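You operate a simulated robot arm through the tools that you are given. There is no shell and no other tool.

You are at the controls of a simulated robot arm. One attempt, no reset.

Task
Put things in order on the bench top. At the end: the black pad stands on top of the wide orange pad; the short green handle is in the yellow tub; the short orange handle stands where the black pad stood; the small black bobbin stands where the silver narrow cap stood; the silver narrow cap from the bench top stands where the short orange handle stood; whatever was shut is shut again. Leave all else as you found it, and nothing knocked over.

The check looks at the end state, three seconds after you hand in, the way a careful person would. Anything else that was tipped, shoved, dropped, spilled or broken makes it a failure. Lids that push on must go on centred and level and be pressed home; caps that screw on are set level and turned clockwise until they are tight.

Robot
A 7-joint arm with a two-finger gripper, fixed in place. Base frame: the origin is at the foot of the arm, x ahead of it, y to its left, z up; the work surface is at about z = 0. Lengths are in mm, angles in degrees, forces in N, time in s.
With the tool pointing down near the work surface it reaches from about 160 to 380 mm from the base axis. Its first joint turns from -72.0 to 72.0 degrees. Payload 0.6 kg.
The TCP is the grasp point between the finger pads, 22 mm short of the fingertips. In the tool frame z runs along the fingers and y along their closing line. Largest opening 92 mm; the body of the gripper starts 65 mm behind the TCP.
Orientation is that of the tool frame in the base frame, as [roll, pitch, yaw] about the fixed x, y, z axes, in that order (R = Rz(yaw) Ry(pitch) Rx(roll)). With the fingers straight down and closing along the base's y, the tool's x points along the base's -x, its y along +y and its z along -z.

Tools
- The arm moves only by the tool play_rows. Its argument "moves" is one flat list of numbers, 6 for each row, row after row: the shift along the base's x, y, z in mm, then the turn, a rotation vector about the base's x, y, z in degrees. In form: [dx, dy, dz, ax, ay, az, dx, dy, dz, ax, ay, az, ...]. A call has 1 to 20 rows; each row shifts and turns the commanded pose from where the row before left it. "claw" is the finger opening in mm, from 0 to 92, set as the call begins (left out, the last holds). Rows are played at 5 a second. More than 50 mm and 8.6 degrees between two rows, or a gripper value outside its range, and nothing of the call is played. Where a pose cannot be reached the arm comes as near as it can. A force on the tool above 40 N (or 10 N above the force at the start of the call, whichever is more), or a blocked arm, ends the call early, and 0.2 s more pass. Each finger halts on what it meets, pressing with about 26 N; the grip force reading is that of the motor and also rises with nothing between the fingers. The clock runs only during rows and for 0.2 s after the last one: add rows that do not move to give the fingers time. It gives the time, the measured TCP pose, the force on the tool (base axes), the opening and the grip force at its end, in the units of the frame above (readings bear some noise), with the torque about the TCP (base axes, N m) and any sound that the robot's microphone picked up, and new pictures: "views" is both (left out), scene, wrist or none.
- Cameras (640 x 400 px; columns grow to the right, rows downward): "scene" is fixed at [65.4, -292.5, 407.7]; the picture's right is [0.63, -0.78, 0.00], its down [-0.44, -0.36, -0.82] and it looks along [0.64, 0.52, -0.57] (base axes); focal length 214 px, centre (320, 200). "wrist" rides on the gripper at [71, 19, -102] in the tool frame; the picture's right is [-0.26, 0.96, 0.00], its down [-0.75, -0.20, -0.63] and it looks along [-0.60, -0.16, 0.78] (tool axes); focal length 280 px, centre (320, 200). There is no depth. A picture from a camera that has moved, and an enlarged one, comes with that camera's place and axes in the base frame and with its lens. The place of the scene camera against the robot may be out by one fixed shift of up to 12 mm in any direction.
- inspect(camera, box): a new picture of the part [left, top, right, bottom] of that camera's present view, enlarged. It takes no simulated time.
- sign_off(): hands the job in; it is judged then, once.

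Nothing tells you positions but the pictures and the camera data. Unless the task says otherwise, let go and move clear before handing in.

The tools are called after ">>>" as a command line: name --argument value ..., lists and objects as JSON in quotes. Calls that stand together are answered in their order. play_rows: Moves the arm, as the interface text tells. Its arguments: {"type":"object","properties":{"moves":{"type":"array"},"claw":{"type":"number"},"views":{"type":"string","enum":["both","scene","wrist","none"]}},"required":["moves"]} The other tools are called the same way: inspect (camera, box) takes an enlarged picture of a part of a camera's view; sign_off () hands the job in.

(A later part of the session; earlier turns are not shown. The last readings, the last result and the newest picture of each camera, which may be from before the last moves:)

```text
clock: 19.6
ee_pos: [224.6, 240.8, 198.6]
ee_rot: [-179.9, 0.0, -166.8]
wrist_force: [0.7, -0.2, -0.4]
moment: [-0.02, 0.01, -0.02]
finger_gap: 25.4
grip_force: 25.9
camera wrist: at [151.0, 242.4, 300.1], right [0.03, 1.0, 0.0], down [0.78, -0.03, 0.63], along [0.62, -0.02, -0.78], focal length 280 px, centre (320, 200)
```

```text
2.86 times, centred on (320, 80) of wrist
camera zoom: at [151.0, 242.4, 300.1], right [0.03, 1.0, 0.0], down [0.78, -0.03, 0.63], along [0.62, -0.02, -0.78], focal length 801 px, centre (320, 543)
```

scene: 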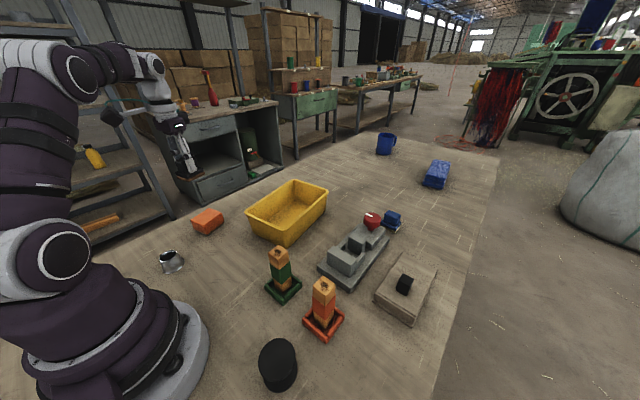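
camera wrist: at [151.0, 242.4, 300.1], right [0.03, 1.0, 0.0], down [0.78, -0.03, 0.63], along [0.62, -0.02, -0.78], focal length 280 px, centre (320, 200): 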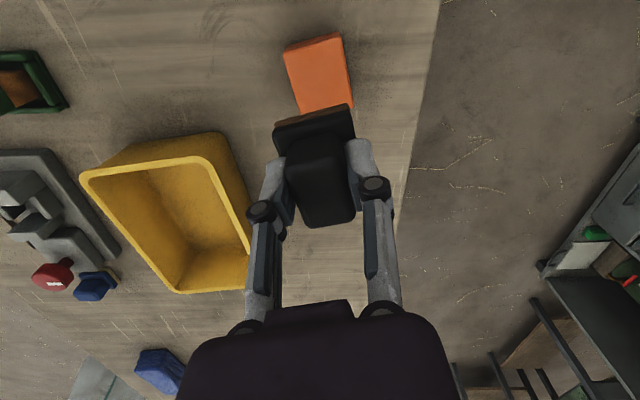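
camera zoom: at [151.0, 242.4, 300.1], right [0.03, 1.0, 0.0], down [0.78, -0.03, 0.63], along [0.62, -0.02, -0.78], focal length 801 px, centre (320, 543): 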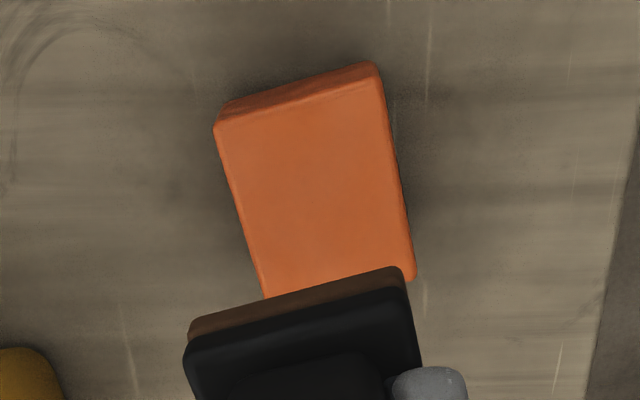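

Aligned within ~1 mm. Lowering to just above the orange top.

>>> play_rows --moves '[-1, -0.5, -30, 0, 0, 0, 0, 0, -30, 0, 0, 0, 0, 0, -25, 0, 0, 0, 0, 0, -20, 0, 0, 0, 0, 0, -10, 0, 0, 0, 0, 0, 0, 0, 0, 0, 0, 0, 0, 0, 0, 0]' --views "both"

>>> inspect --camera "scene" --box '[165, 170, 255, 250]'

>>> inspect --camera "wrist" --box '[250, 60, 390, 220]'

```text
clock: 21.2
ee_pos: [221.9, 239.9, 83.5]
ee_rot: [180.0, 0.0, -166.7]
wrist_force: [0.7, 0.0, -0.4]
moment: [0.0, 0.02, 0.02]
finger_gap: 25.3
grip_force: 25.7
camera wrist: at [149.5, 241.5, 185.0], right [0.03, 1.0, 0.0], down [0.78, -0.03, 0.63], along [0.62, -0.02, -0.78], focal length 280 px, centre (320, 200)
```

scene: 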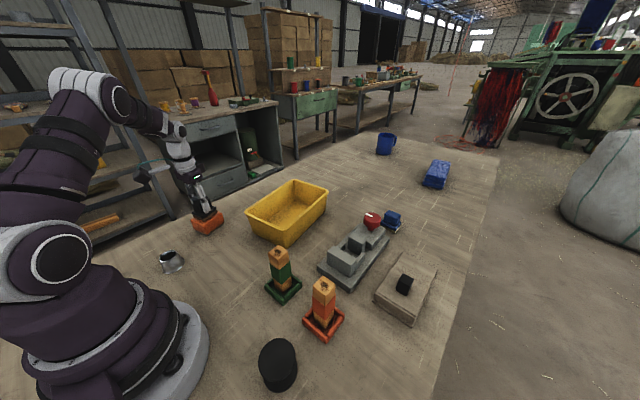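
wrist: 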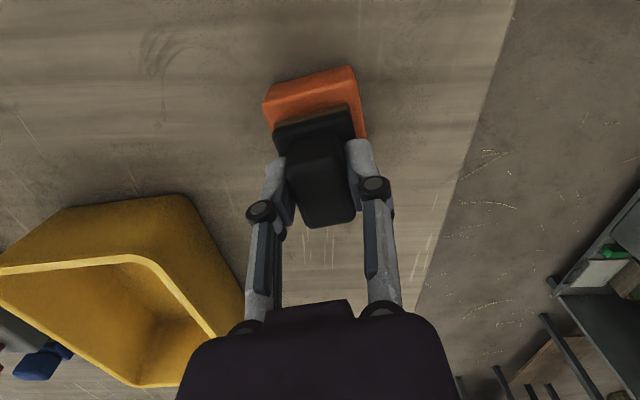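

```text
5.00 times, centred on (210, 210) of scene
camera zoom: at [65.4, -292.5, 407.7], right [0.63, -0.78, 0.0], down [-0.44, -0.36, -0.82], along [0.64, 0.52, -0.57], focal length 1072 px, centre (870, 150)
```

zoom: 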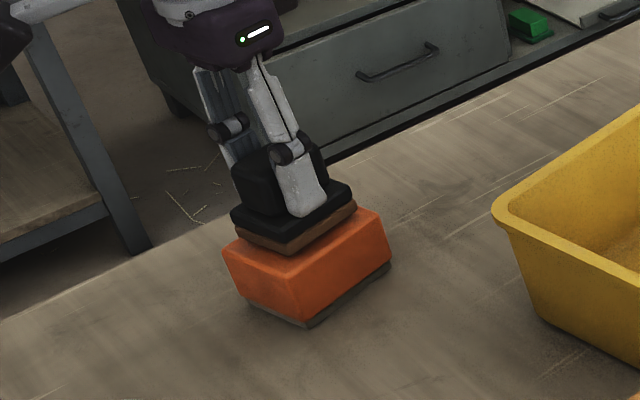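

```text
2.50 times, centred on (320, 140) of wrist
camera zoom: at [149.5, 241.5, 185.0], right [0.03, 1.0, 0.0], down [0.78, -0.03, 0.63], along [0.62, -0.02, -0.78], focal length 701 px, centre (320, 350)
```

zoom: 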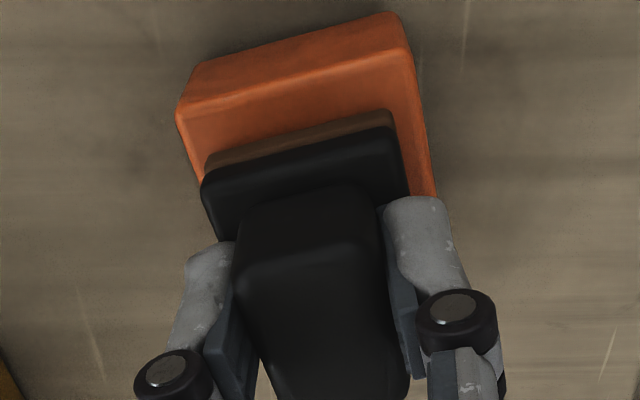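

>>> play_rows --moves '[0.5, 0, -2, 0, 0, 0, 0.5, 0, -2, 0, 0, 0, 0, 0, -1, 0, 0, 0, 0, 0, 0, 0, 0, 0]' --views "none"

>>> inspect --camera "scene" --box '[180, 185, 240, 245]'

```text
clock: 22.2
ee_pos: [224.2, 238.7, 80.5]
ee_rot: [-179.9, 0.1, -166.6]
wrist_force: [-3.3, -2.9, 22.7]
moment: [-0.06, 0.04, -0.02]
finger_gap: 25.1
grip_force: 25.7
```

```text
6.67 times, centred on (210, 215) of scene
camera zoom: at [65.4, -292.5, 407.6], right [0.63, -0.78, 0.0], down [-0.44, -0.36, -0.82], along [0.64, 0.52, -0.57], focal length 1430 px, centre (1053, 100)
```

zoom: 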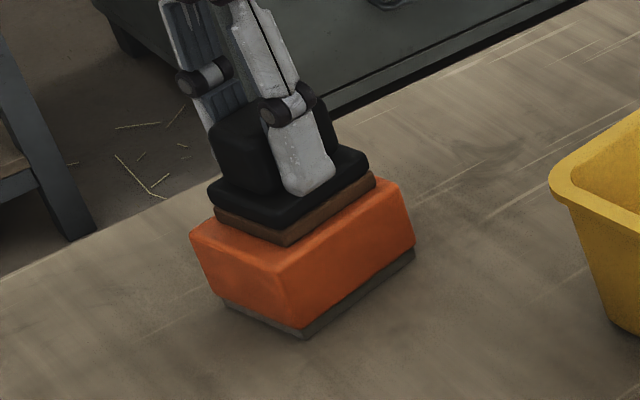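

Contact made (top is ~40 mm high). Easing the pressure, then releasing and lifting clear.

>>> play_rows --moves '[0, 0, 1.5, 0, 0, 0, 0, 0, 0, 0, 0, 0]' --views "none"

>>> play_rows --moves '[0, 0, 0, 0, 0, 0, 0, 0, 0, 0, 0, 0, 0, 0, 0, 0, 0, 0, 0, 0, 15, 0, 0, 0, 0, 0, 30, 0, 0, 0, 0, 0, 40, 0, 0, 0, 0, 0, 35, 0, 0, 0, 0, 0, 0, 0, 0, 0]' --claw 50 --views "both"

>>> inspect --camera "scene" --box '[180, 185, 240, 245]'

>>> inspect --camera "wrist" --box '[260, 10, 380, 130]'

```text
clock: 22.8
ee_pos: [223.6, 238.9, 80.7]
ee_rot: [-179.9, 0.0, -166.7]
wrist_force: [1.0, 0.1, -0.5]
moment: [0.0, -0.03, 0.0]
finger_gap: 25.1
grip_force: 26.5
```

```text
clock: 24.6
ee_pos: [223.7, 240.0, 201.0]
ee_rot: [-180.0, 0.0, -166.8]
wrist_force: [-0.2, -0.3, -0.4]
moment: [0.01, -0.02, 0.02]
finger_gap: 50.1
grip_force: 0.1
camera wrist: at [150.1, 241.5, 301.8], right [0.03, 1.0, 0.0], down [0.78, -0.03, 0.63], along [0.62, -0.02, -0.78], focal length 280 px, centre (320, 200)
```

scene: 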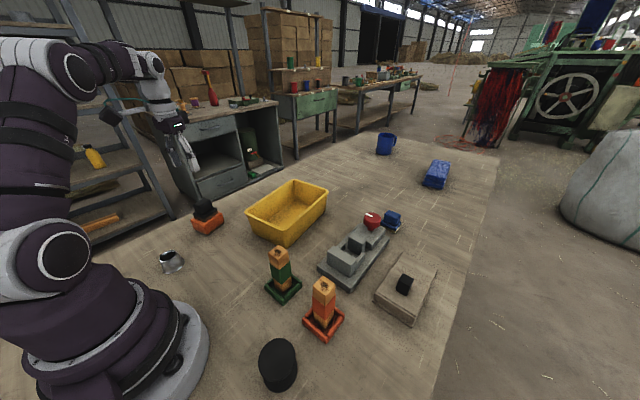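
wrist: 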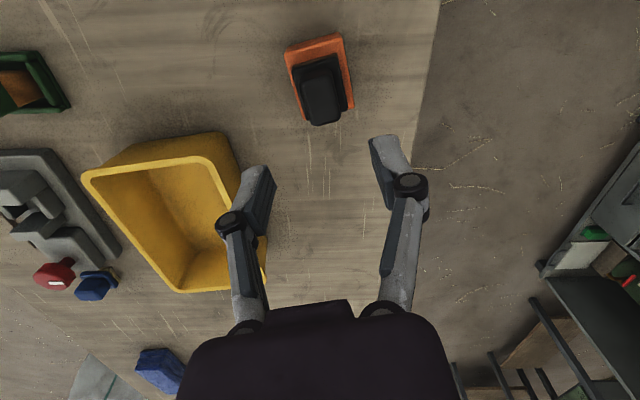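

```text
6.67 times, centred on (210, 215) of scene
camera zoom: at [65.4, -292.5, 407.7], right [0.63, -0.78, 0.0], down [-0.44, -0.36, -0.82], along [0.64, 0.52, -0.57], focal length 1430 px, centre (1053, 100)
```

zoom: 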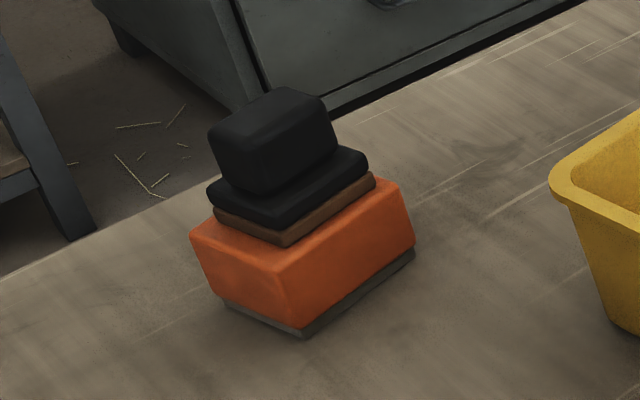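

```text
3.33 times, centred on (320, 70) of wrist
camera zoom: at [150.1, 241.5, 301.8], right [0.03, 1.0, 0.0], down [0.78, -0.03, 0.63], along [0.62, -0.02, -0.78], focal length 935 px, centre (320, 633)
```

zoom: 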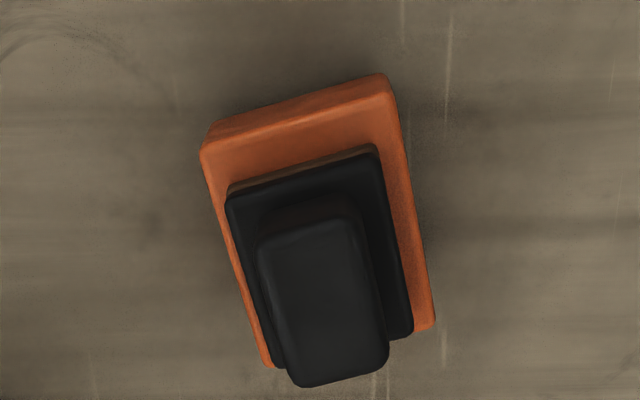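

Black pad sits centred on the orange pad. Now hover over the orange handle.

>>> play_rows --moves '[0, -40, 8, 0, 0, -1.3, 0, -40, 8, 0, 0, -1.3, 0, -40, 8, 0, 0, -1.3, 0, -40, 0, 0, 0, -1.3, 0, -40, 0, 0, 0, -1.3, 0, -40, 0, 0, 0, -1.3, 0, -40, 0, 0, 0, -1.3, 0, -40, 0, 0, 0, -1.3, 0, -45, 0, 0, 0, -1.4, 0, -40, 0, 0, 0, -1.4, 0, 0, 0, 0, 0, 0]' --claw 70 --views "wrist"

>>> inspect --camera "wrist" --box '[260, 20, 400, 160]'

```text
clock: 27.0
ee_pos: [223.6, -165.8, 222.6]
ee_rot: [180.0, 0.0, -179.9]
wrist_force: [0.0, -1.0, -0.1]
moment: [-0.03, -0.03, -0.06]
finger_gap: 69.9
grip_force: 0.1
camera wrist: at [153.5, -147.1, 324.2], right [0.26, 0.97, 0.0], down [0.75, -0.2, 0.62], along [0.6, -0.16, -0.78], focal length 280 px, centre (320, 200)
```

wrist: 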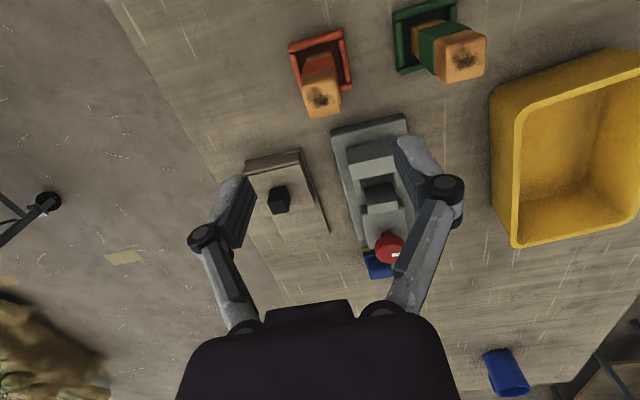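

```text
2.86 times, centred on (330, 90) of wrist
camera zoom: at [153.5, -147.1, 324.2], right [0.26, 0.97, 0.0], down [0.75, -0.2, 0.62], along [0.6, -0.16, -0.78], focal length 801 px, centre (291, 514)
```

zoom: 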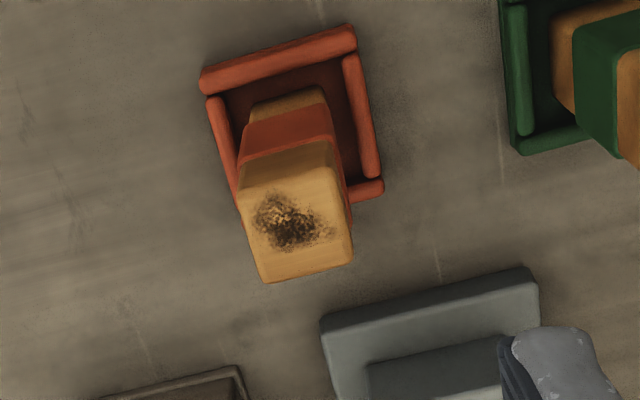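

Orange tray spans x 201–253, y −192…−137 (centre 227,−165); post ~29 mm square, ~99 tall. I descend to grip the post near its top.

>>> play_rows --moves '[1.5, 0.5, -30, 0, 0, 0, 1.5, 0, -35, 0, 0, 0, 0, 0, -35, 0, 0, 0, 0, 0, -30, 0, 0, 0, 0, 0, -12, 0, 0, 0, 0, 0, 0, 0, 0, 0]' --views "both"

>>> inspect --camera "wrist" --box '[220, 60, 420, 240]'

```text
clock: 28.4
ee_pos: [226.4, -165.9, 80.9]
ee_rot: [-179.9, 0.1, -179.9]
wrist_force: [0.3, -0.4, 0.1]
moment: [-0.01, -0.01, 0.01]
finger_gap: 70.0
grip_force: 0.0
camera wrist: at [157.0, -146.8, 182.7], right [0.26, 0.97, 0.0], down [0.75, -0.2, 0.63], along [0.6, -0.16, -0.78], focal length 280 px, centre (320, 200)
```

scene: 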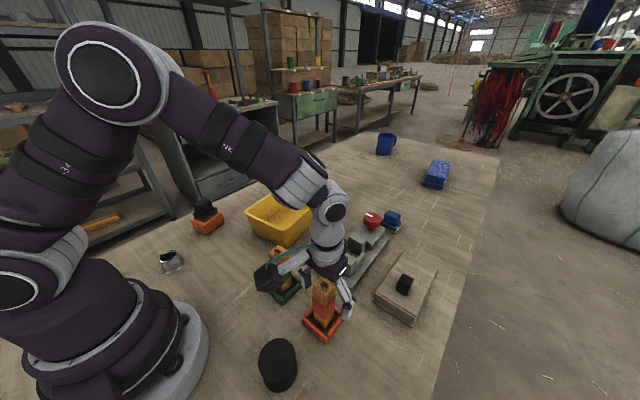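
wrist: 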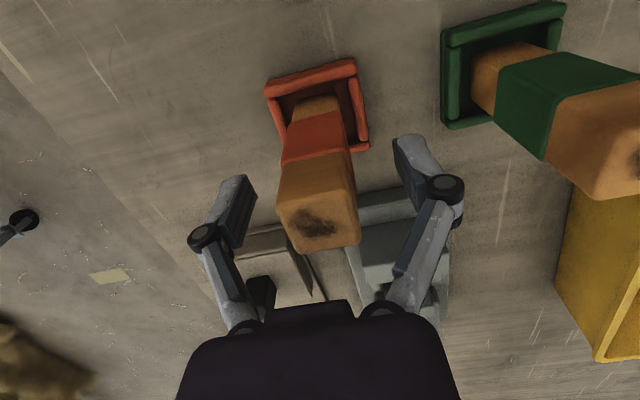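

```text
2.22 times, centred on (320, 150) of wrist
camera zoom: at [157.0, -146.8, 182.7], right [0.26, 0.97, 0.0], down [0.75, -0.2, 0.63], along [0.6, -0.16, -0.78], focal length 623 px, centre (320, 311)
```

zoom: 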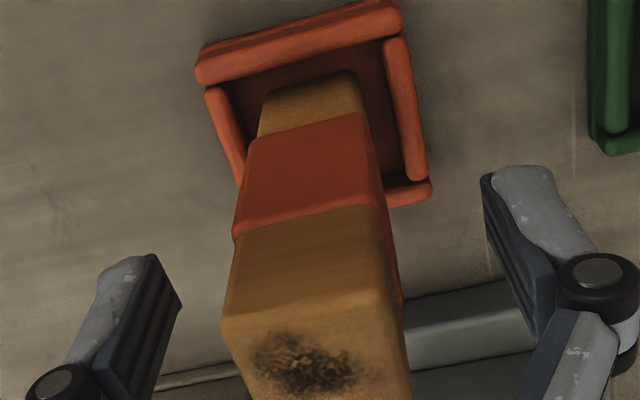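

>>> play_rows --moves '[0.5, 1, 0, 0, 0, 0, 0, 0, 0, 0, 0, 0]' --claw 38 --views "none"

>>> inspect --camera "wrist" --box '[220, 60, 420, 240]'

```text
clock: 29.0
ee_pos: [228.7, -164.5, 82.8]
ee_rot: [180.0, 0.0, -180.0]
wrist_force: [-0.9, -0.8, -0.6]
moment: [-0.01, -0.01, -0.02]
finger_gap: 38.1
grip_force: 0.0
```

```text
2.22 times, centred on (320, 150) of wrist
camera zoom: at [157.4, -145.6, 183.1], right [0.26, 0.97, 0.0], down [0.75, -0.2, 0.63], along [0.6, -0.16, -0.78], focal length 623 px, centre (320, 311)
```

zoom: 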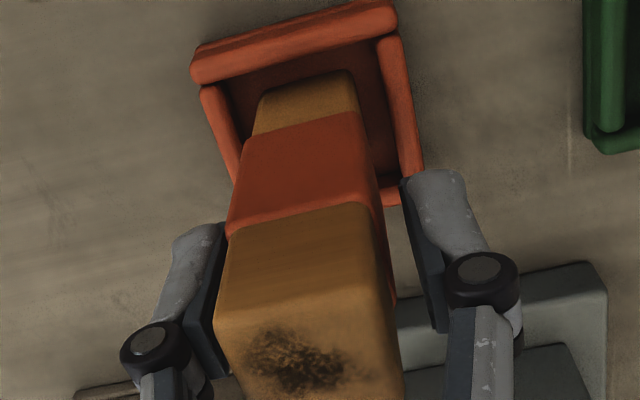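

>>> play_rows --moves '[0, -2, 0, 0, 0, 0, 0, 0, 0, 0, 0, 0]' --claw 33 --views "none"

>>> inspect --camera "wrist" --box '[220, 60, 420, 240]'

```text
clock: 29.6
ee_pos: [229.3, -166.2, 81.1]
ee_rot: [-179.9, -0.1, -179.9]
wrist_force: [-0.2, -0.7, -0.2]
moment: [0.03, -0.01, 0.05]
finger_gap: 33.2
grip_force: 0.7
```

```text
2.22 times, centred on (320, 150) of wrist
camera zoom: at [157.5, -147.5, 183.6], right [0.26, 0.97, 0.0], down [0.75, -0.2, 0.63], along [0.6, -0.16, -0.78], focal length 623 px, centre (320, 311)
```

zoom: 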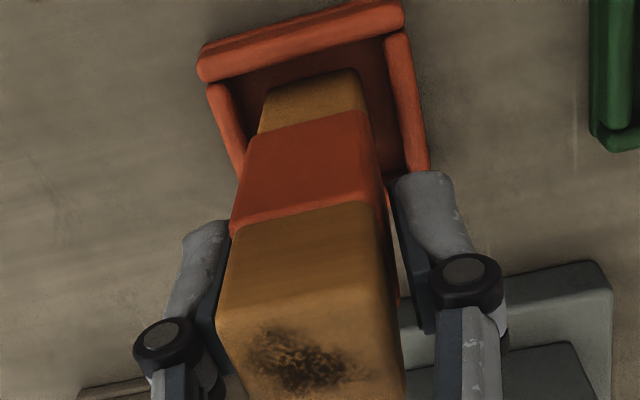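

>>> play_rows --moves '[0, 0, 0, 0, 0, 0, 0, 0, 0, 0, 0, 0, 0, 0, 0, 0, 0, 0]' --claw 10 --views "none"

>>> play_rows --moves '[0, 0, 2, 0, 0, 0, 0, 0, 3, 0, 0, 0, 0, 0, 5, 0, 0, 0, 0, 0, 8, 0, 0, 0, 0, 0, 0, 0, 0, 0]' --views "both"

>>> inspect --camera "scene" --box '[280, 250, 370, 350]'

>>> inspect --camera "wrist" --box '[220, 60, 420, 240]'

```text
clock: 30.4
ee_pos: [228.8, -167.9, 82.5]
ee_rot: [179.9, 0.1, -179.9]
wrist_force: [-1.8, 1.0, 3.1]
moment: [-0.03, 0.02, 0.0]
finger_gap: 30.8
grip_force: 25.8
```

```text
clock: 31.6
ee_pos: [227.3, -166.6, 100.6]
ee_rot: [179.9, 0.0, -180.0]
wrist_force: [-0.3, 0.1, -0.5]
moment: [-0.01, -0.04, -0.01]
finger_gap: 30.7
grip_force: 25.8
camera wrist: at [156.8, -147.3, 201.8], right [0.26, 0.97, 0.0], down [0.75, -0.2, 0.63], along [0.6, -0.16, -0.78], focal length 280 px, centre (320, 200)
```

scene: 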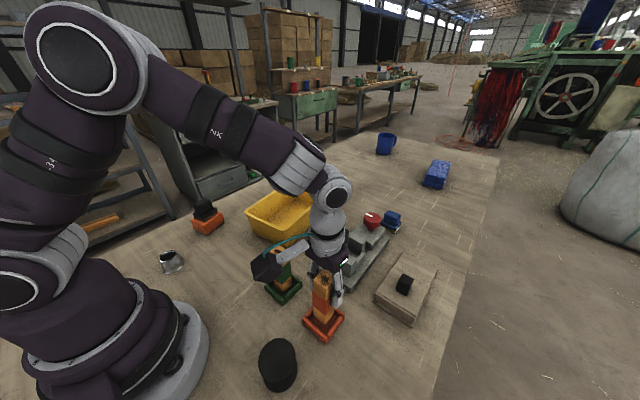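
wrist: 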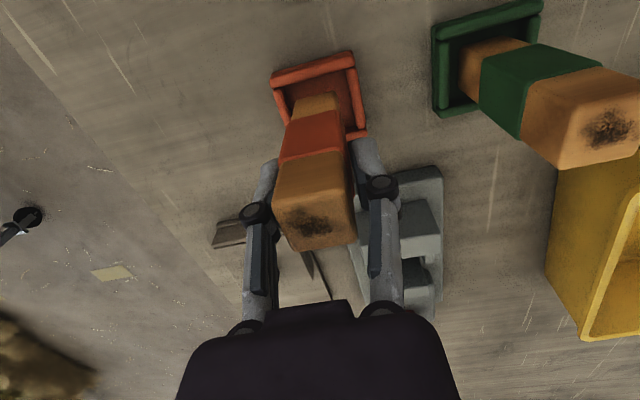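

```text
4.00 times, centred on (325, 300) of scene
camera zoom: at [65.4, -292.5, 407.7], right [0.63, -0.78, 0.0], down [-0.44, -0.36, -0.82], along [0.64, 0.52, -0.57], focal length 858 px, centre (300, -200)
```

zoom: 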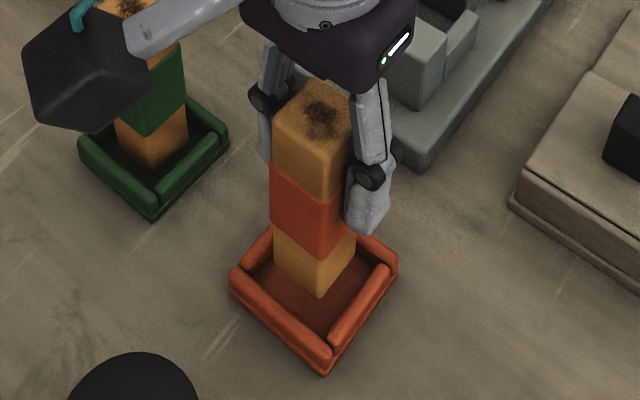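

```text
2.22 times, centred on (320, 150) of wrist
camera zoom: at [156.8, -147.3, 201.8], right [0.26, 0.97, 0.0], down [0.75, -0.2, 0.63], along [0.6, -0.16, -0.78], focal length 623 px, centre (320, 311)
```

zoom: 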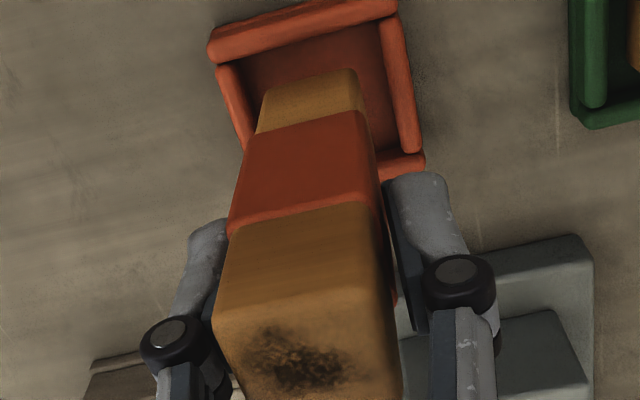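

The handle lifts out and the orange tray stays: so trays are stands. Carrying the handle to the black pad's old spot (230,−270).

>>> play_rows --moves '[0, 0, 25, 0, 0, 0, 0, 0, 25, 0, 0, 0, 0, -25, 0, 0, 0, 0, 0, -27, 0, 0, 0, 0, 0, -27, 0, 0, 0, 0, 1, -25, 0, 0, 0, 0, 0, 0, 0, 0, 0, 0]' --views "both"

>>> inspect --camera "scene" --box '[290, 285, 360, 355]'

>>> inspect --camera "wrist" --box '[240, 0, 480, 180]'

```text
clock: 33.2
ee_pos: [228.3, -270.2, 151.3]
ee_rot: [179.9, -0.1, -179.9]
wrist_force: [0.2, -0.3, -0.9]
moment: [0.0, 0.0, 0.0]
finger_gap: 30.8
grip_force: 25.9
camera wrist: at [158.2, -251.4, 251.9], right [0.26, 0.97, 0.0], down [0.75, -0.2, 0.62], along [0.6, -0.16, -0.78], focal length 280 px, centre (320, 200)
```

scene: 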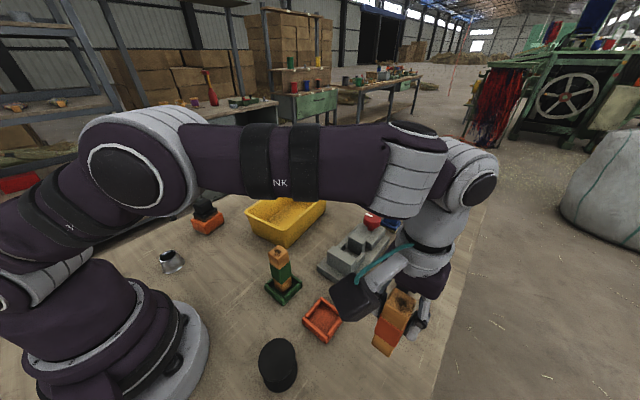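
wrist: 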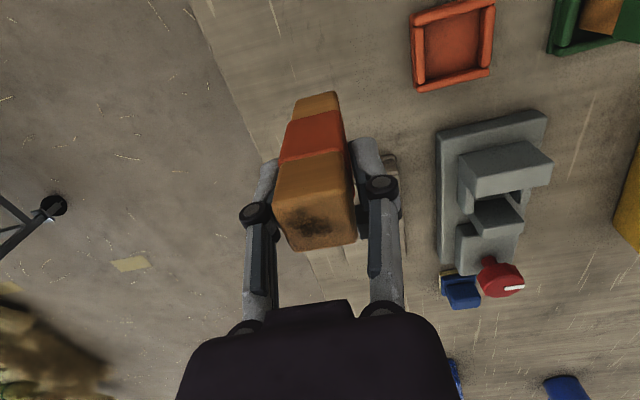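

```text
5.71 times, centred on (325, 320) of scene
camera zoom: at [65.4, -292.5, 407.7], right [0.63, -0.78, 0.0], down [-0.44, -0.36, -0.82], along [0.64, 0.52, -0.57], focal length 1226 px, centre (291, -486)
```

zoom: 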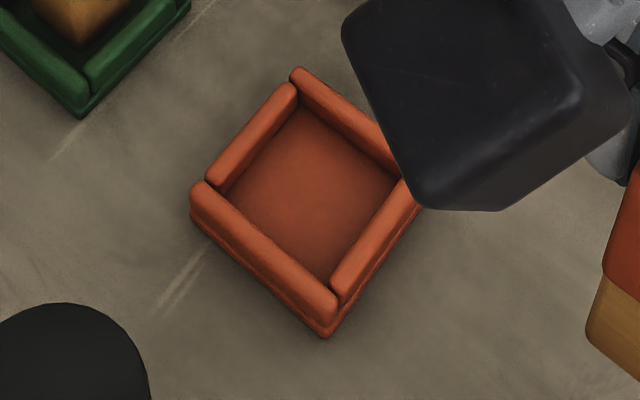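

```text
2.22 times, centred on (360, 90) of wrist
camera zoom: at [158.2, -251.4, 251.9], right [0.26, 0.97, 0.0], down [0.75, -0.2, 0.62], along [0.6, -0.16, -0.78], focal length 623 px, centre (231, 444)
```

zoom: 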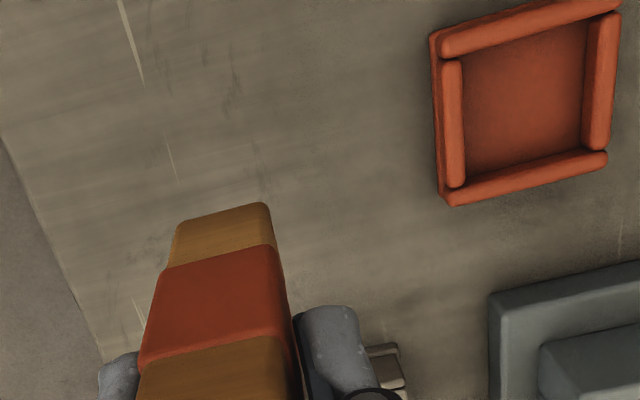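

Tray interior is about 42–43 mm. Lowering the orange handle at the pad's old place.

>>> play_rows --moves '[1, 0, -20, 0, 0, 0, 1, 0, -20, 0, 0, 0, 0, 0, -15, 0, 0, 0, 0, 0, -9, 0, 0, 0, 0, 0, 0, 0, 0, 0, 0, 0, 0, 0, 0, 0]' --views "scene"

>>> inspect --camera "scene" --box '[340, 290, 430, 380]'

```text
clock: 34.6
ee_pos: [229.4, -270.8, 86.6]
ee_rot: [-180.0, 0.0, -179.9]
wrist_force: [-0.6, -0.2, -0.6]
moment: [0.03, 0.0, -0.04]
finger_gap: 30.6
grip_force: 26.4
```

scene: 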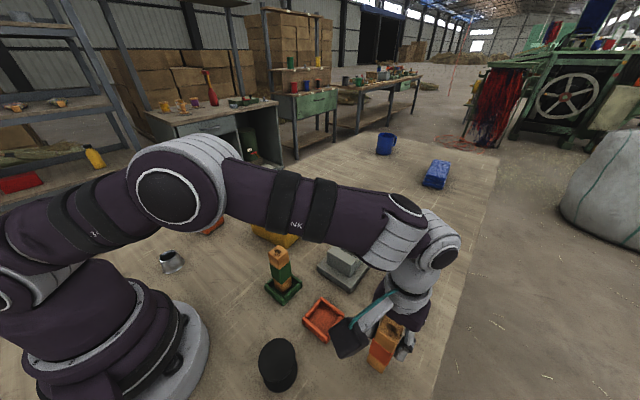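

```text
4.44 times, centred on (385, 335) of scene
camera zoom: at [65.4, -292.5, 407.7], right [0.63, -0.78, 0.0], down [-0.44, -0.36, -0.82], along [0.64, 0.52, -0.57], focal length 953 px, centre (31, -400)
```

zoom: 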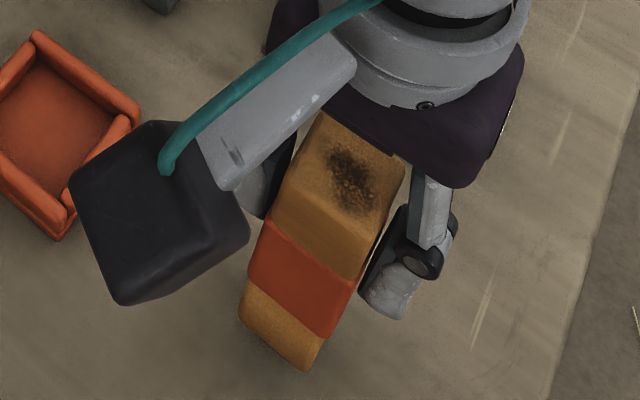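

>>> play_rows --moves '[0, 0, -2, 0, 0, 0, 0, 0, -2, 0, 0, 0, 0, 0, -1, 0, 0, 0, 0, 0, -1, 0, 0, 0, 0, 0, 0, 0, 0, 0]' --views "none"

```text
clock: 35.8
ee_pos: [230.6, -269.3, 81.0]
ee_rot: [179.9, 0.0, -180.0]
wrist_force: [0.8, -0.1, -0.6]
moment: [0.01, 0.03, 0.01]
finger_gap: 30.7
grip_force: 26.1
```

>>> play_rows --moves '[0, 0, -1, 0, 0, 0, 0, 0, -1, 0, 0, 0, 0, 0, 0, 0, 0, 0]' --views "none"

```text
clock: 36.6
ee_pos: [230.7, -270.8, 78.3]
ee_rot: [-180.0, 0.1, -179.9]
wrist_force: [-0.5, -0.2, 0.1]
moment: [-0.01, -0.02, 0.01]
finger_gap: 30.4
grip_force: 25.9
```

>>> play_rows --moves '[0, 0, -0.7, 0, 0, 0, 0, 0, -0.7, 0, 0, 0, 0, 0, 0, 0, 0, 0]' --views "none"

>>> inspect --camera "scene" --box '[340, 290, 430, 380]'

```text
clock: 37.4
ee_pos: [230.5, -269.7, 75.5]
ee_rot: [-179.9, 0.0, -179.9]
wrist_force: [0.4, -0.2, -0.5]
moment: [0.01, 0.0, -0.06]
finger_gap: 30.7
grip_force: 25.9
```

```text
4.44 times, centred on (385, 335) of scene
camera zoom: at [65.4, -292.5, 407.7], right [0.63, -0.78, 0.0], down [-0.44, -0.36, -0.82], along [0.64, 0.52, -0.57], focal length 953 px, centre (31, -400)
```

zoom: 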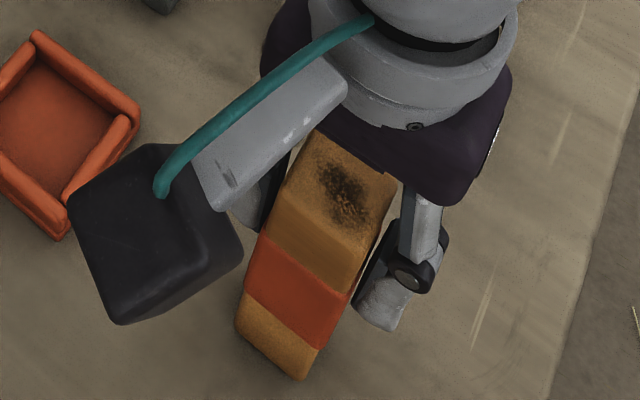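

>>> play_rows --moves '[0, 0, -0.8, 0, 0, 0, 0, 0, -0.8, 0, 0, 0, 0, 0, 0, 0, 0, 0]' --views "none"

```text
clock: 38.2
ee_pos: [230.0, -270.0, 75.6]
ee_rot: [-179.9, 0.1, -179.9]
wrist_force: [-1.6, 5.2, 21.7]
moment: [0.16, 0.15, -0.02]
finger_gap: 30.8
grip_force: 26.1
```

Touched down. Relieve slightly, release, and rise straight up.

>>> play_rows --moves '[0, 0, 1.1, 0, 0, 0, 0, 0, 0, 0, 0, 0]' --views "none"

>>> play_rows --moves '[0, 0, 0, 0, 0, 0, 0, 0, 0, 0, 0, 0, 0, 0, 0, 0, 0, 0]' --claw 60 --views "both"

>>> inspect --camera "wrist" --box '[220, 60, 420, 260]'

```text
clock: 38.8
ee_pos: [229.8, -270.4, 75.6]
ee_rot: [180.0, -0.1, -180.0]
wrist_force: [0.9, -0.9, 1.6]
moment: [-0.12, -0.01, 0.02]
finger_gap: 30.7
grip_force: 26.3
```

```text
clock: 39.6
ee_pos: [230.6, -270.0, 76.3]
ee_rot: [180.0, 0.0, -179.9]
wrist_force: [-0.2, -0.1, -0.1]
moment: [0.01, 0.02, 0.0]
finger_gap: 59.8
grip_force: 0.1
camera wrist: at [160.1, -251.1, 177.7], right [0.26, 0.97, 0.0], down [0.75, -0.2, 0.63], along [0.6, -0.16, -0.78], focal length 280 px, centre (320, 200)
```

scene: 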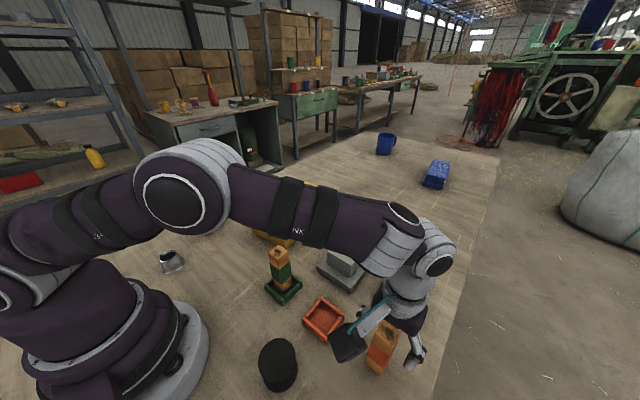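
wrist: 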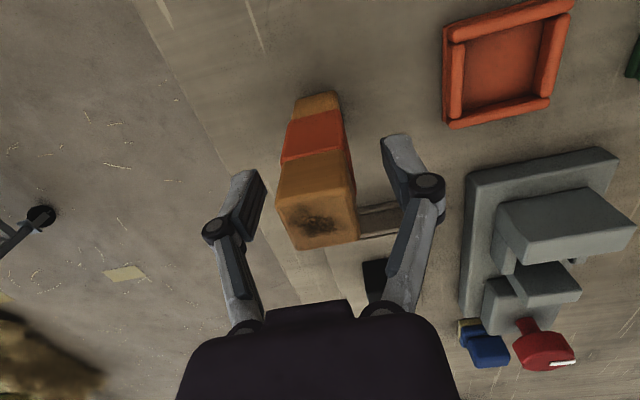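

```text
2.00 times, centred on (320, 160) of wrist
camera zoom: at [160.1, -251.1, 177.7], right [0.26, 0.97, 0.0], down [0.75, -0.2, 0.63], along [0.6, -0.16, -0.78], focal length 561 px, centre (320, 280)
```

zoom: 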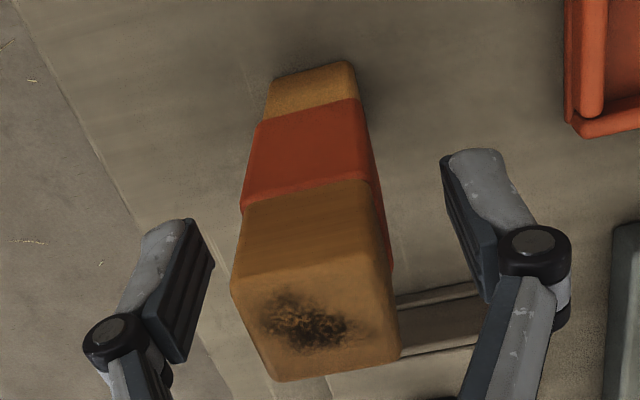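

The handle stands upright at (230,−270). Moving up and over to the silver cap.

>>> play_rows --moves '[0, 0, 15, 0, 0, 0, 0, 0, 40, 0, 0, 0, 0, 0, 45, 0, 0, 0, -4, 10, 40, 0, 0, 0, 0, 40, 0, 0, 0, 0, 0, 45, 0, 0, 0, 0, 0, 45, 0, 0, 0, 4, 0, 45, 0, 0, 0, 4, 0, 45, 0, 0, 0, 4, 0, 45, 0, 0, 0, 4, -12, 45, 0, 0, 0, 4, -22, 40, 0, 0, 0, 4, -25, 35, 0, 0, 0, 4, -25, 26, 0, 0, 0, 4, -20, 13, 0, 0, 0, 4, -18, 10, 0, 0, 0, 4, 0, 4, 0, 0, 0, 4, 0, 0, 0, 0, 0, 4, 0, 0, 0, 0, 0, 0]' --views "both"

>>> inspect --camera "wrist" --box '[270, 10, 370, 110]'

>>> inspect --camera "scene" --box '[280, 280, 420, 400]'

```text
clock: 43.6
ee_pos: [104.8, 178.6, 217.0]
ee_rot: [-180.0, 0.0, -131.9]
wrist_force: [-0.4, -1.1, 0.4]
moment: [-0.01, 0.0, -0.02]
finger_gap: 60.0
grip_force: 0.0
camera wrist: at [43.7, 137.5, 317.8], right [-0.54, 0.84, 0.0], down [0.65, 0.42, 0.63], along [0.52, 0.34, -0.78], focal length 280 px, centre (320, 200)
```

scene: 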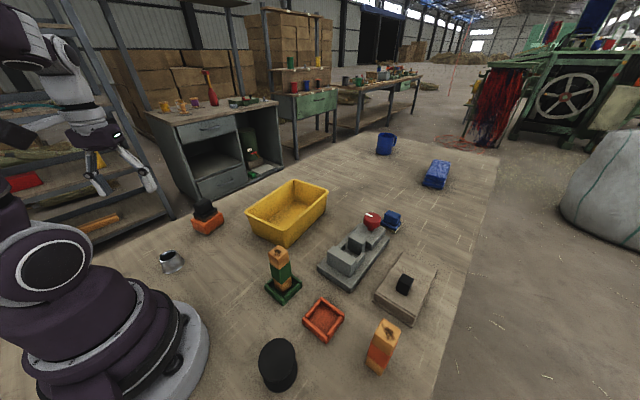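
wrist: 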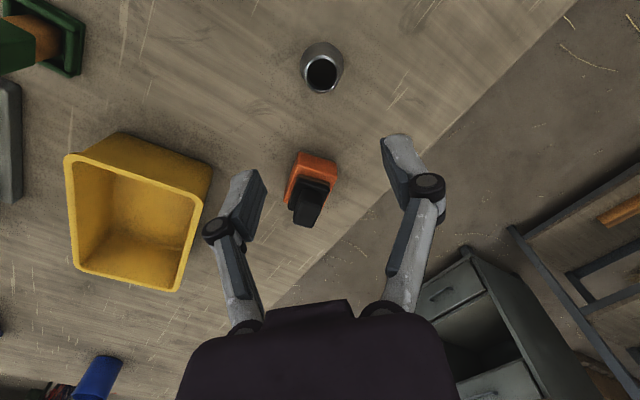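

```text
4.00 times, centred on (320, 60) of wrist
camera zoom: at [43.7, 137.5, 317.8], right [-0.54, 0.84, 0.0], down [0.65, 0.42, 0.63], along [0.52, 0.34, -0.78], focal length 1122 px, centre (320, 760)
```

zoom: 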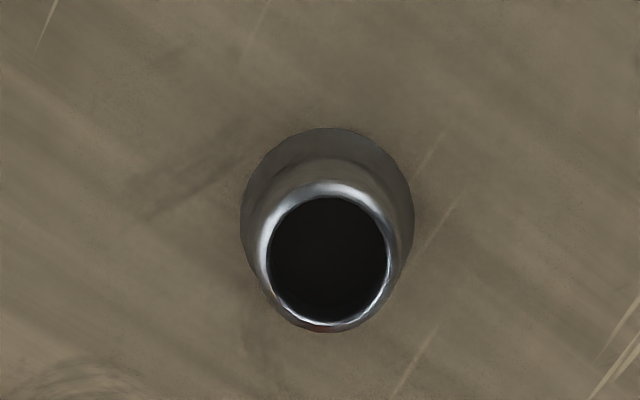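

```text
3.33 times, centred on (350, 340) of scene
camera zoom: at [65.4, -292.5, 407.7], right [0.63, -0.78, 0.0], down [-0.44, -0.36, -0.82], along [0.64, 0.52, -0.57], focal length 715 px, centre (220, -267)
```

zoom: 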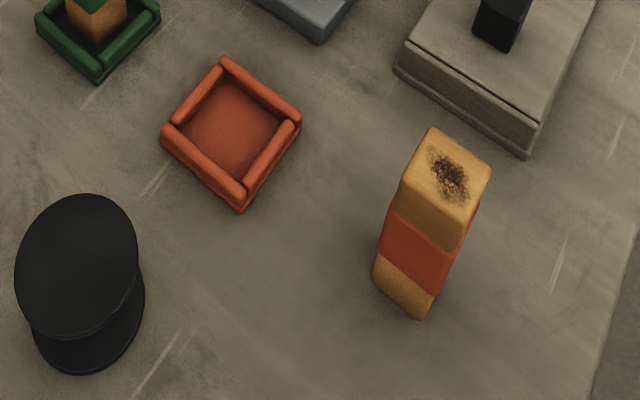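

Cap base ~45 mm, top ~32 mm, centre (102,178.5), height ~42. Descending over it.

>>> play_rows --moves '[-1.5, 0, -35, 0, 0, 0, -1, 0, -40, 0, 0, 0, 0, 0, -40, 0, 0, 0, 0, 0, -35, 0, 0, 0, 0, 0, 0, 0, 0, 0]' --views "wrist"

>>> inspect --camera "wrist" --box '[220, 60, 420, 260]'

```text
clock: 44.8
ee_pos: [102.2, 179.6, 66.9]
ee_rot: [-179.8, 0.0, -132.0]
wrist_force: [0.2, 0.1, 0.2]
moment: [0.0, -0.01, -0.04]
finger_gap: 60.0
grip_force: 0.1
camera wrist: at [41.6, 138.3, 167.5], right [-0.54, 0.84, 0.0], down [0.65, 0.42, 0.63], along [0.53, 0.34, -0.78], focal length 280 px, centre (320, 200)
```

wrist: 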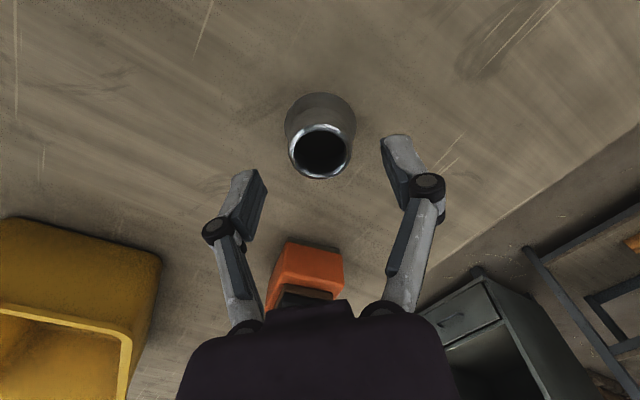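

```text
2.00 times, centred on (320, 160) of wrist
camera zoom: at [41.6, 138.3, 167.5], right [-0.54, 0.84, 0.0], down [0.65, 0.42, 0.63], along [0.53, 0.34, -0.78], focal length 561 px, centre (320, 280)
```

zoom: 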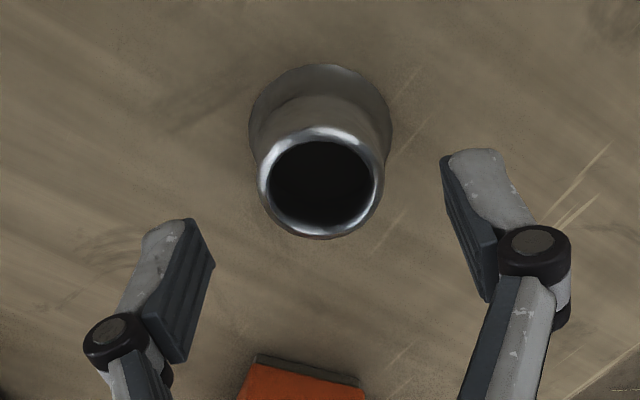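

>>> play_rows --moves '[0, -1, -15, 0, 0, 0, 0, 0, -9, 0, 0, 0, 0, 0, 0, 0, 0, 0]' --claw 46 --views "both"

>>> inspect --camera "wrist" --box '[220, 60, 420, 260]'

>>> inspect --camera "scene" --box '[130, 220, 210, 290]'

```text
clock: 45.6
ee_pos: [102.5, 175.7, 43.2]
ee_rot: [-179.9, 0.1, -131.9]
wrist_force: [-0.2, -1.0, 0.1]
moment: [-0.01, 0.03, -0.02]
finger_gap: 45.7
grip_force: 0.0
camera wrist: at [41.3, 136.9, 144.0], right [-0.54, 0.84, 0.0], down [0.66, 0.42, 0.63], along [0.53, 0.34, -0.78], focal length 280 px, centre (320, 200)
```

scene: 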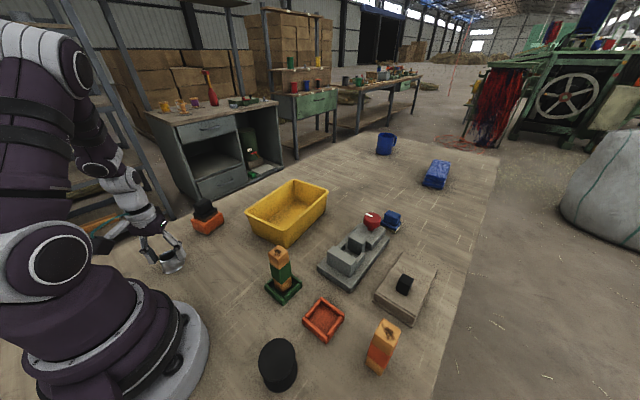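
wrist: 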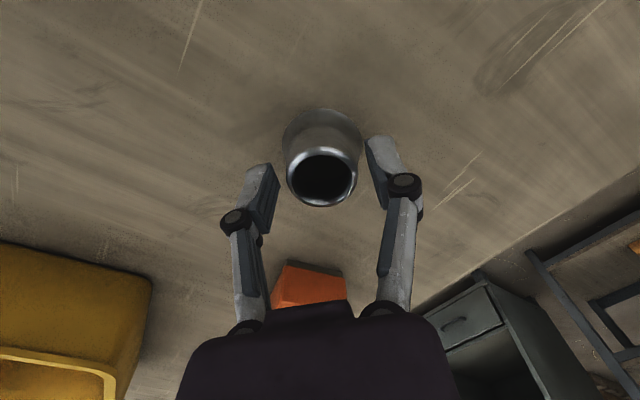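

```text
2.00 times, centred on (320, 160) of wrist
camera zoom: at [41.3, 136.9, 144.0], right [-0.54, 0.84, 0.0], down [0.66, 0.42, 0.63], along [0.53, 0.34, -0.78], focal length 561 px, centre (320, 280)
```

zoom: 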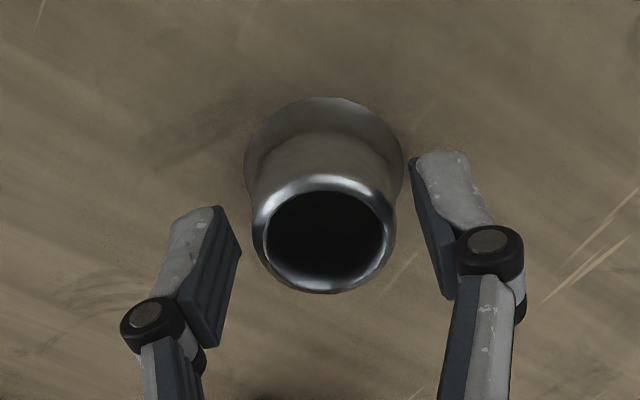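

```text
5.71 times, centred on (170, 255) of scene
camera zoom: at [65.4, -292.5, 407.7], right [0.63, -0.78, 0.0], down [-0.44, -0.36, -0.82], along [0.64, 0.52, -0.57], focal length 1226 px, centre (1177, -114)
```

zoom: 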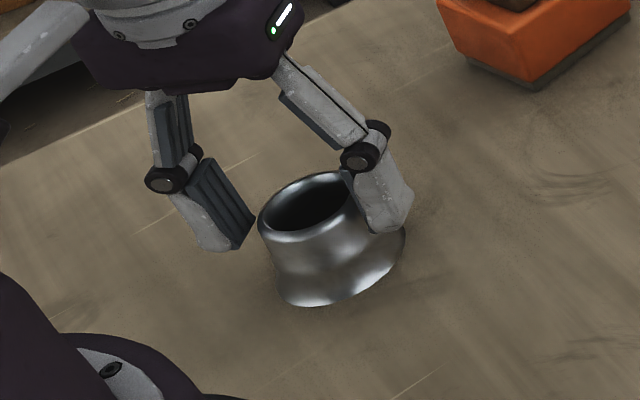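

>>> play_rows --moves '[0, 0.5, 0, 0, 0, 0, 0, 0, 0, 0, 0, 0, 0, 0, 0, 0, 0, 0, 0, 0, 0, 0, 0, 0]' --claw 15 --views "none"

>>> inspect --camera "wrist" --box '[220, 60, 420, 260]'

```text
clock: 46.6
ee_pos: [101.5, 177.6, 43.5]
ee_rot: [179.9, 0.0, -132.0]
wrist_force: [0.6, -0.6, 0.5]
moment: [-0.01, 0.02, 0.01]
finger_gap: 38.2
grip_force: 26.3
```

```text
2.00 times, centred on (320, 160) of wrist
camera zoom: at [41.2, 137.5, 144.2], right [-0.54, 0.84, 0.0], down [0.66, 0.42, 0.63], along [0.53, 0.34, -0.78], focal length 561 px, centre (320, 280)
```

zoom: 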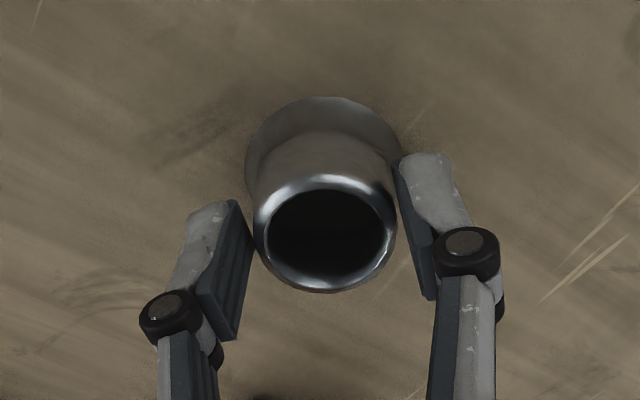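

Fingers stopped at 38 mm on the tapered body. Test-lifting slowly.

>>> play_rows --moves '[0, 0, 2, 0, 0, 0, 0, 0, 3, 0, 0, 0, 0, 0, 5, 0, 0, 0, 0, 0, 10, 0, 0, 0, 0, 0, 0, 0, 0, 0]' --views "none"

>>> inspect --camera "wrist" --box '[220, 60, 420, 260]'

>>> inspect --camera "scene" --box '[130, 220, 210, 290]'

```text
clock: 47.8
ee_pos: [102.7, 176.6, 62.6]
ee_rot: [-180.0, 0.0, -131.9]
wrist_force: [1.2, 0.4, -0.1]
moment: [0.01, -0.01, -0.01]
finger_gap: 38.4
grip_force: 25.4
```

```text
2.00 times, centred on (320, 160) of wrist
camera zoom: at [41.2, 137.1, 164.2], right [-0.54, 0.84, 0.0], down [0.66, 0.42, 0.63], along [0.53, 0.34, -0.78], focal length 561 px, centre (320, 280)
```

zoom: 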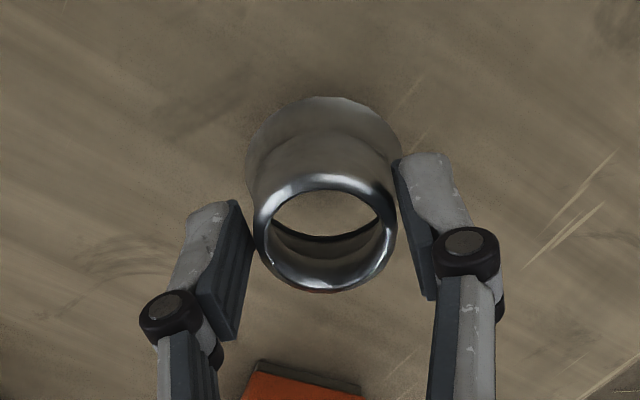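

```text
5.71 times, centred on (170, 255) of scene
camera zoom: at [65.4, -292.5, 407.7], right [0.63, -0.78, 0.0], down [-0.44, -0.36, -0.82], along [0.64, 0.52, -0.57], focal length 1226 px, centre (1177, -114)
```

zoom: 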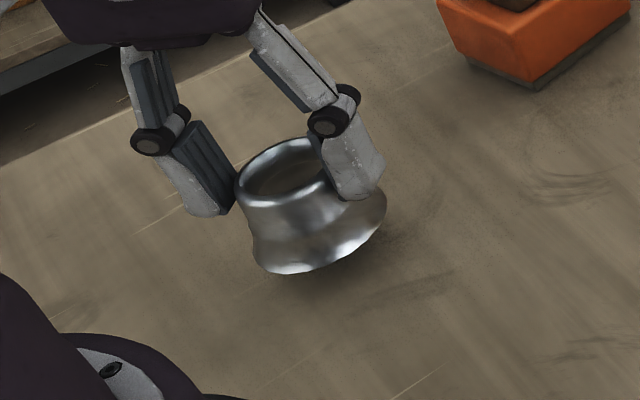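

The cap is held level. Carrying it to above the empty orange tray.

>>> play_rows --moves '[0, 0, 30, 0, 0, 0, 0, 0, 40, 0, 0, 0, 0, 0, 40, 0, 0, 0, 25, -15, 10, 0, 0, -4.8, 25, -25, 0, 0, 0, -4.8, 25, -35, 0, 0, 0, -4.8, 25, -40, 0, 0, 0, -4.8, 20, -40, 0, 0, 0, -4.8, 5, -40, 0, 0, 0, -4.8, 0, -40, 0, 0, 0, -4.8, 0, -40, 0, 0, 0, -4.8, 0, -40, 0, 0, 0, -4.8, 0, -26, 0, 0, 0, -4.8, 0, 0, 0, 0, 0, 0, 0, 0, 0, 0, 0, 0]' --views "both"

>>> inspect --camera "wrist" --box '[240, 20, 400, 180]'

```text
clock: 51.0
ee_pos: [226.6, -162.2, 183.0]
ee_rot: [-180.0, 0.0, -179.8]
wrist_force: [0.3, -0.3, 0.0]
moment: [0.0, 0.04, 0.01]
finger_gap: 37.7
grip_force: 26.8
camera wrist: at [157.5, -143.6, 283.9], right [0.26, 0.97, 0.0], down [0.75, -0.2, 0.63], along [0.6, -0.16, -0.78], focal length 280 px, centre (320, 200)
```

scene: 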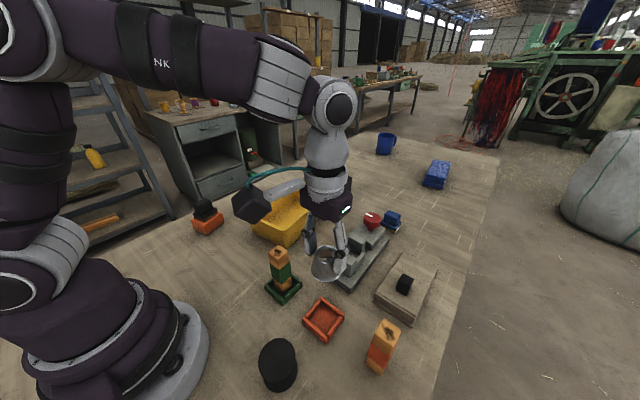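
wrist: 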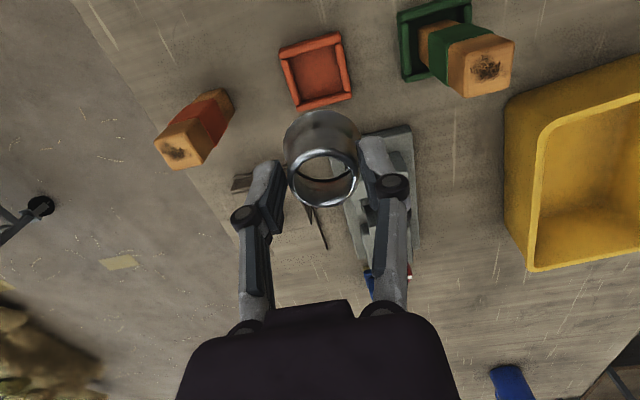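

```text
2.50 times, centred on (320, 100) of wrist
camera zoom: at [157.5, -143.6, 283.9], right [0.26, 0.97, 0.0], down [0.75, -0.2, 0.63], along [0.6, -0.16, -0.78], focal length 701 px, centre (320, 450)
```

zoom: 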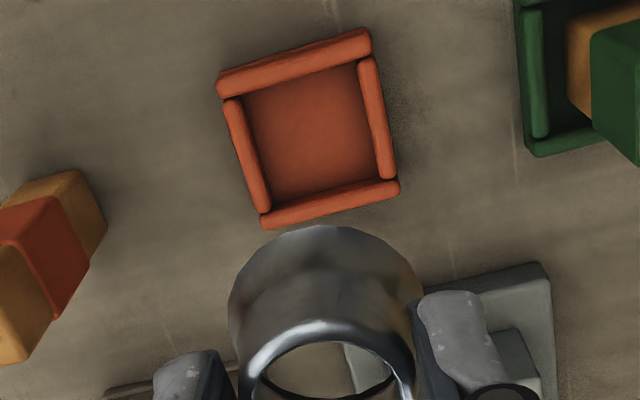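

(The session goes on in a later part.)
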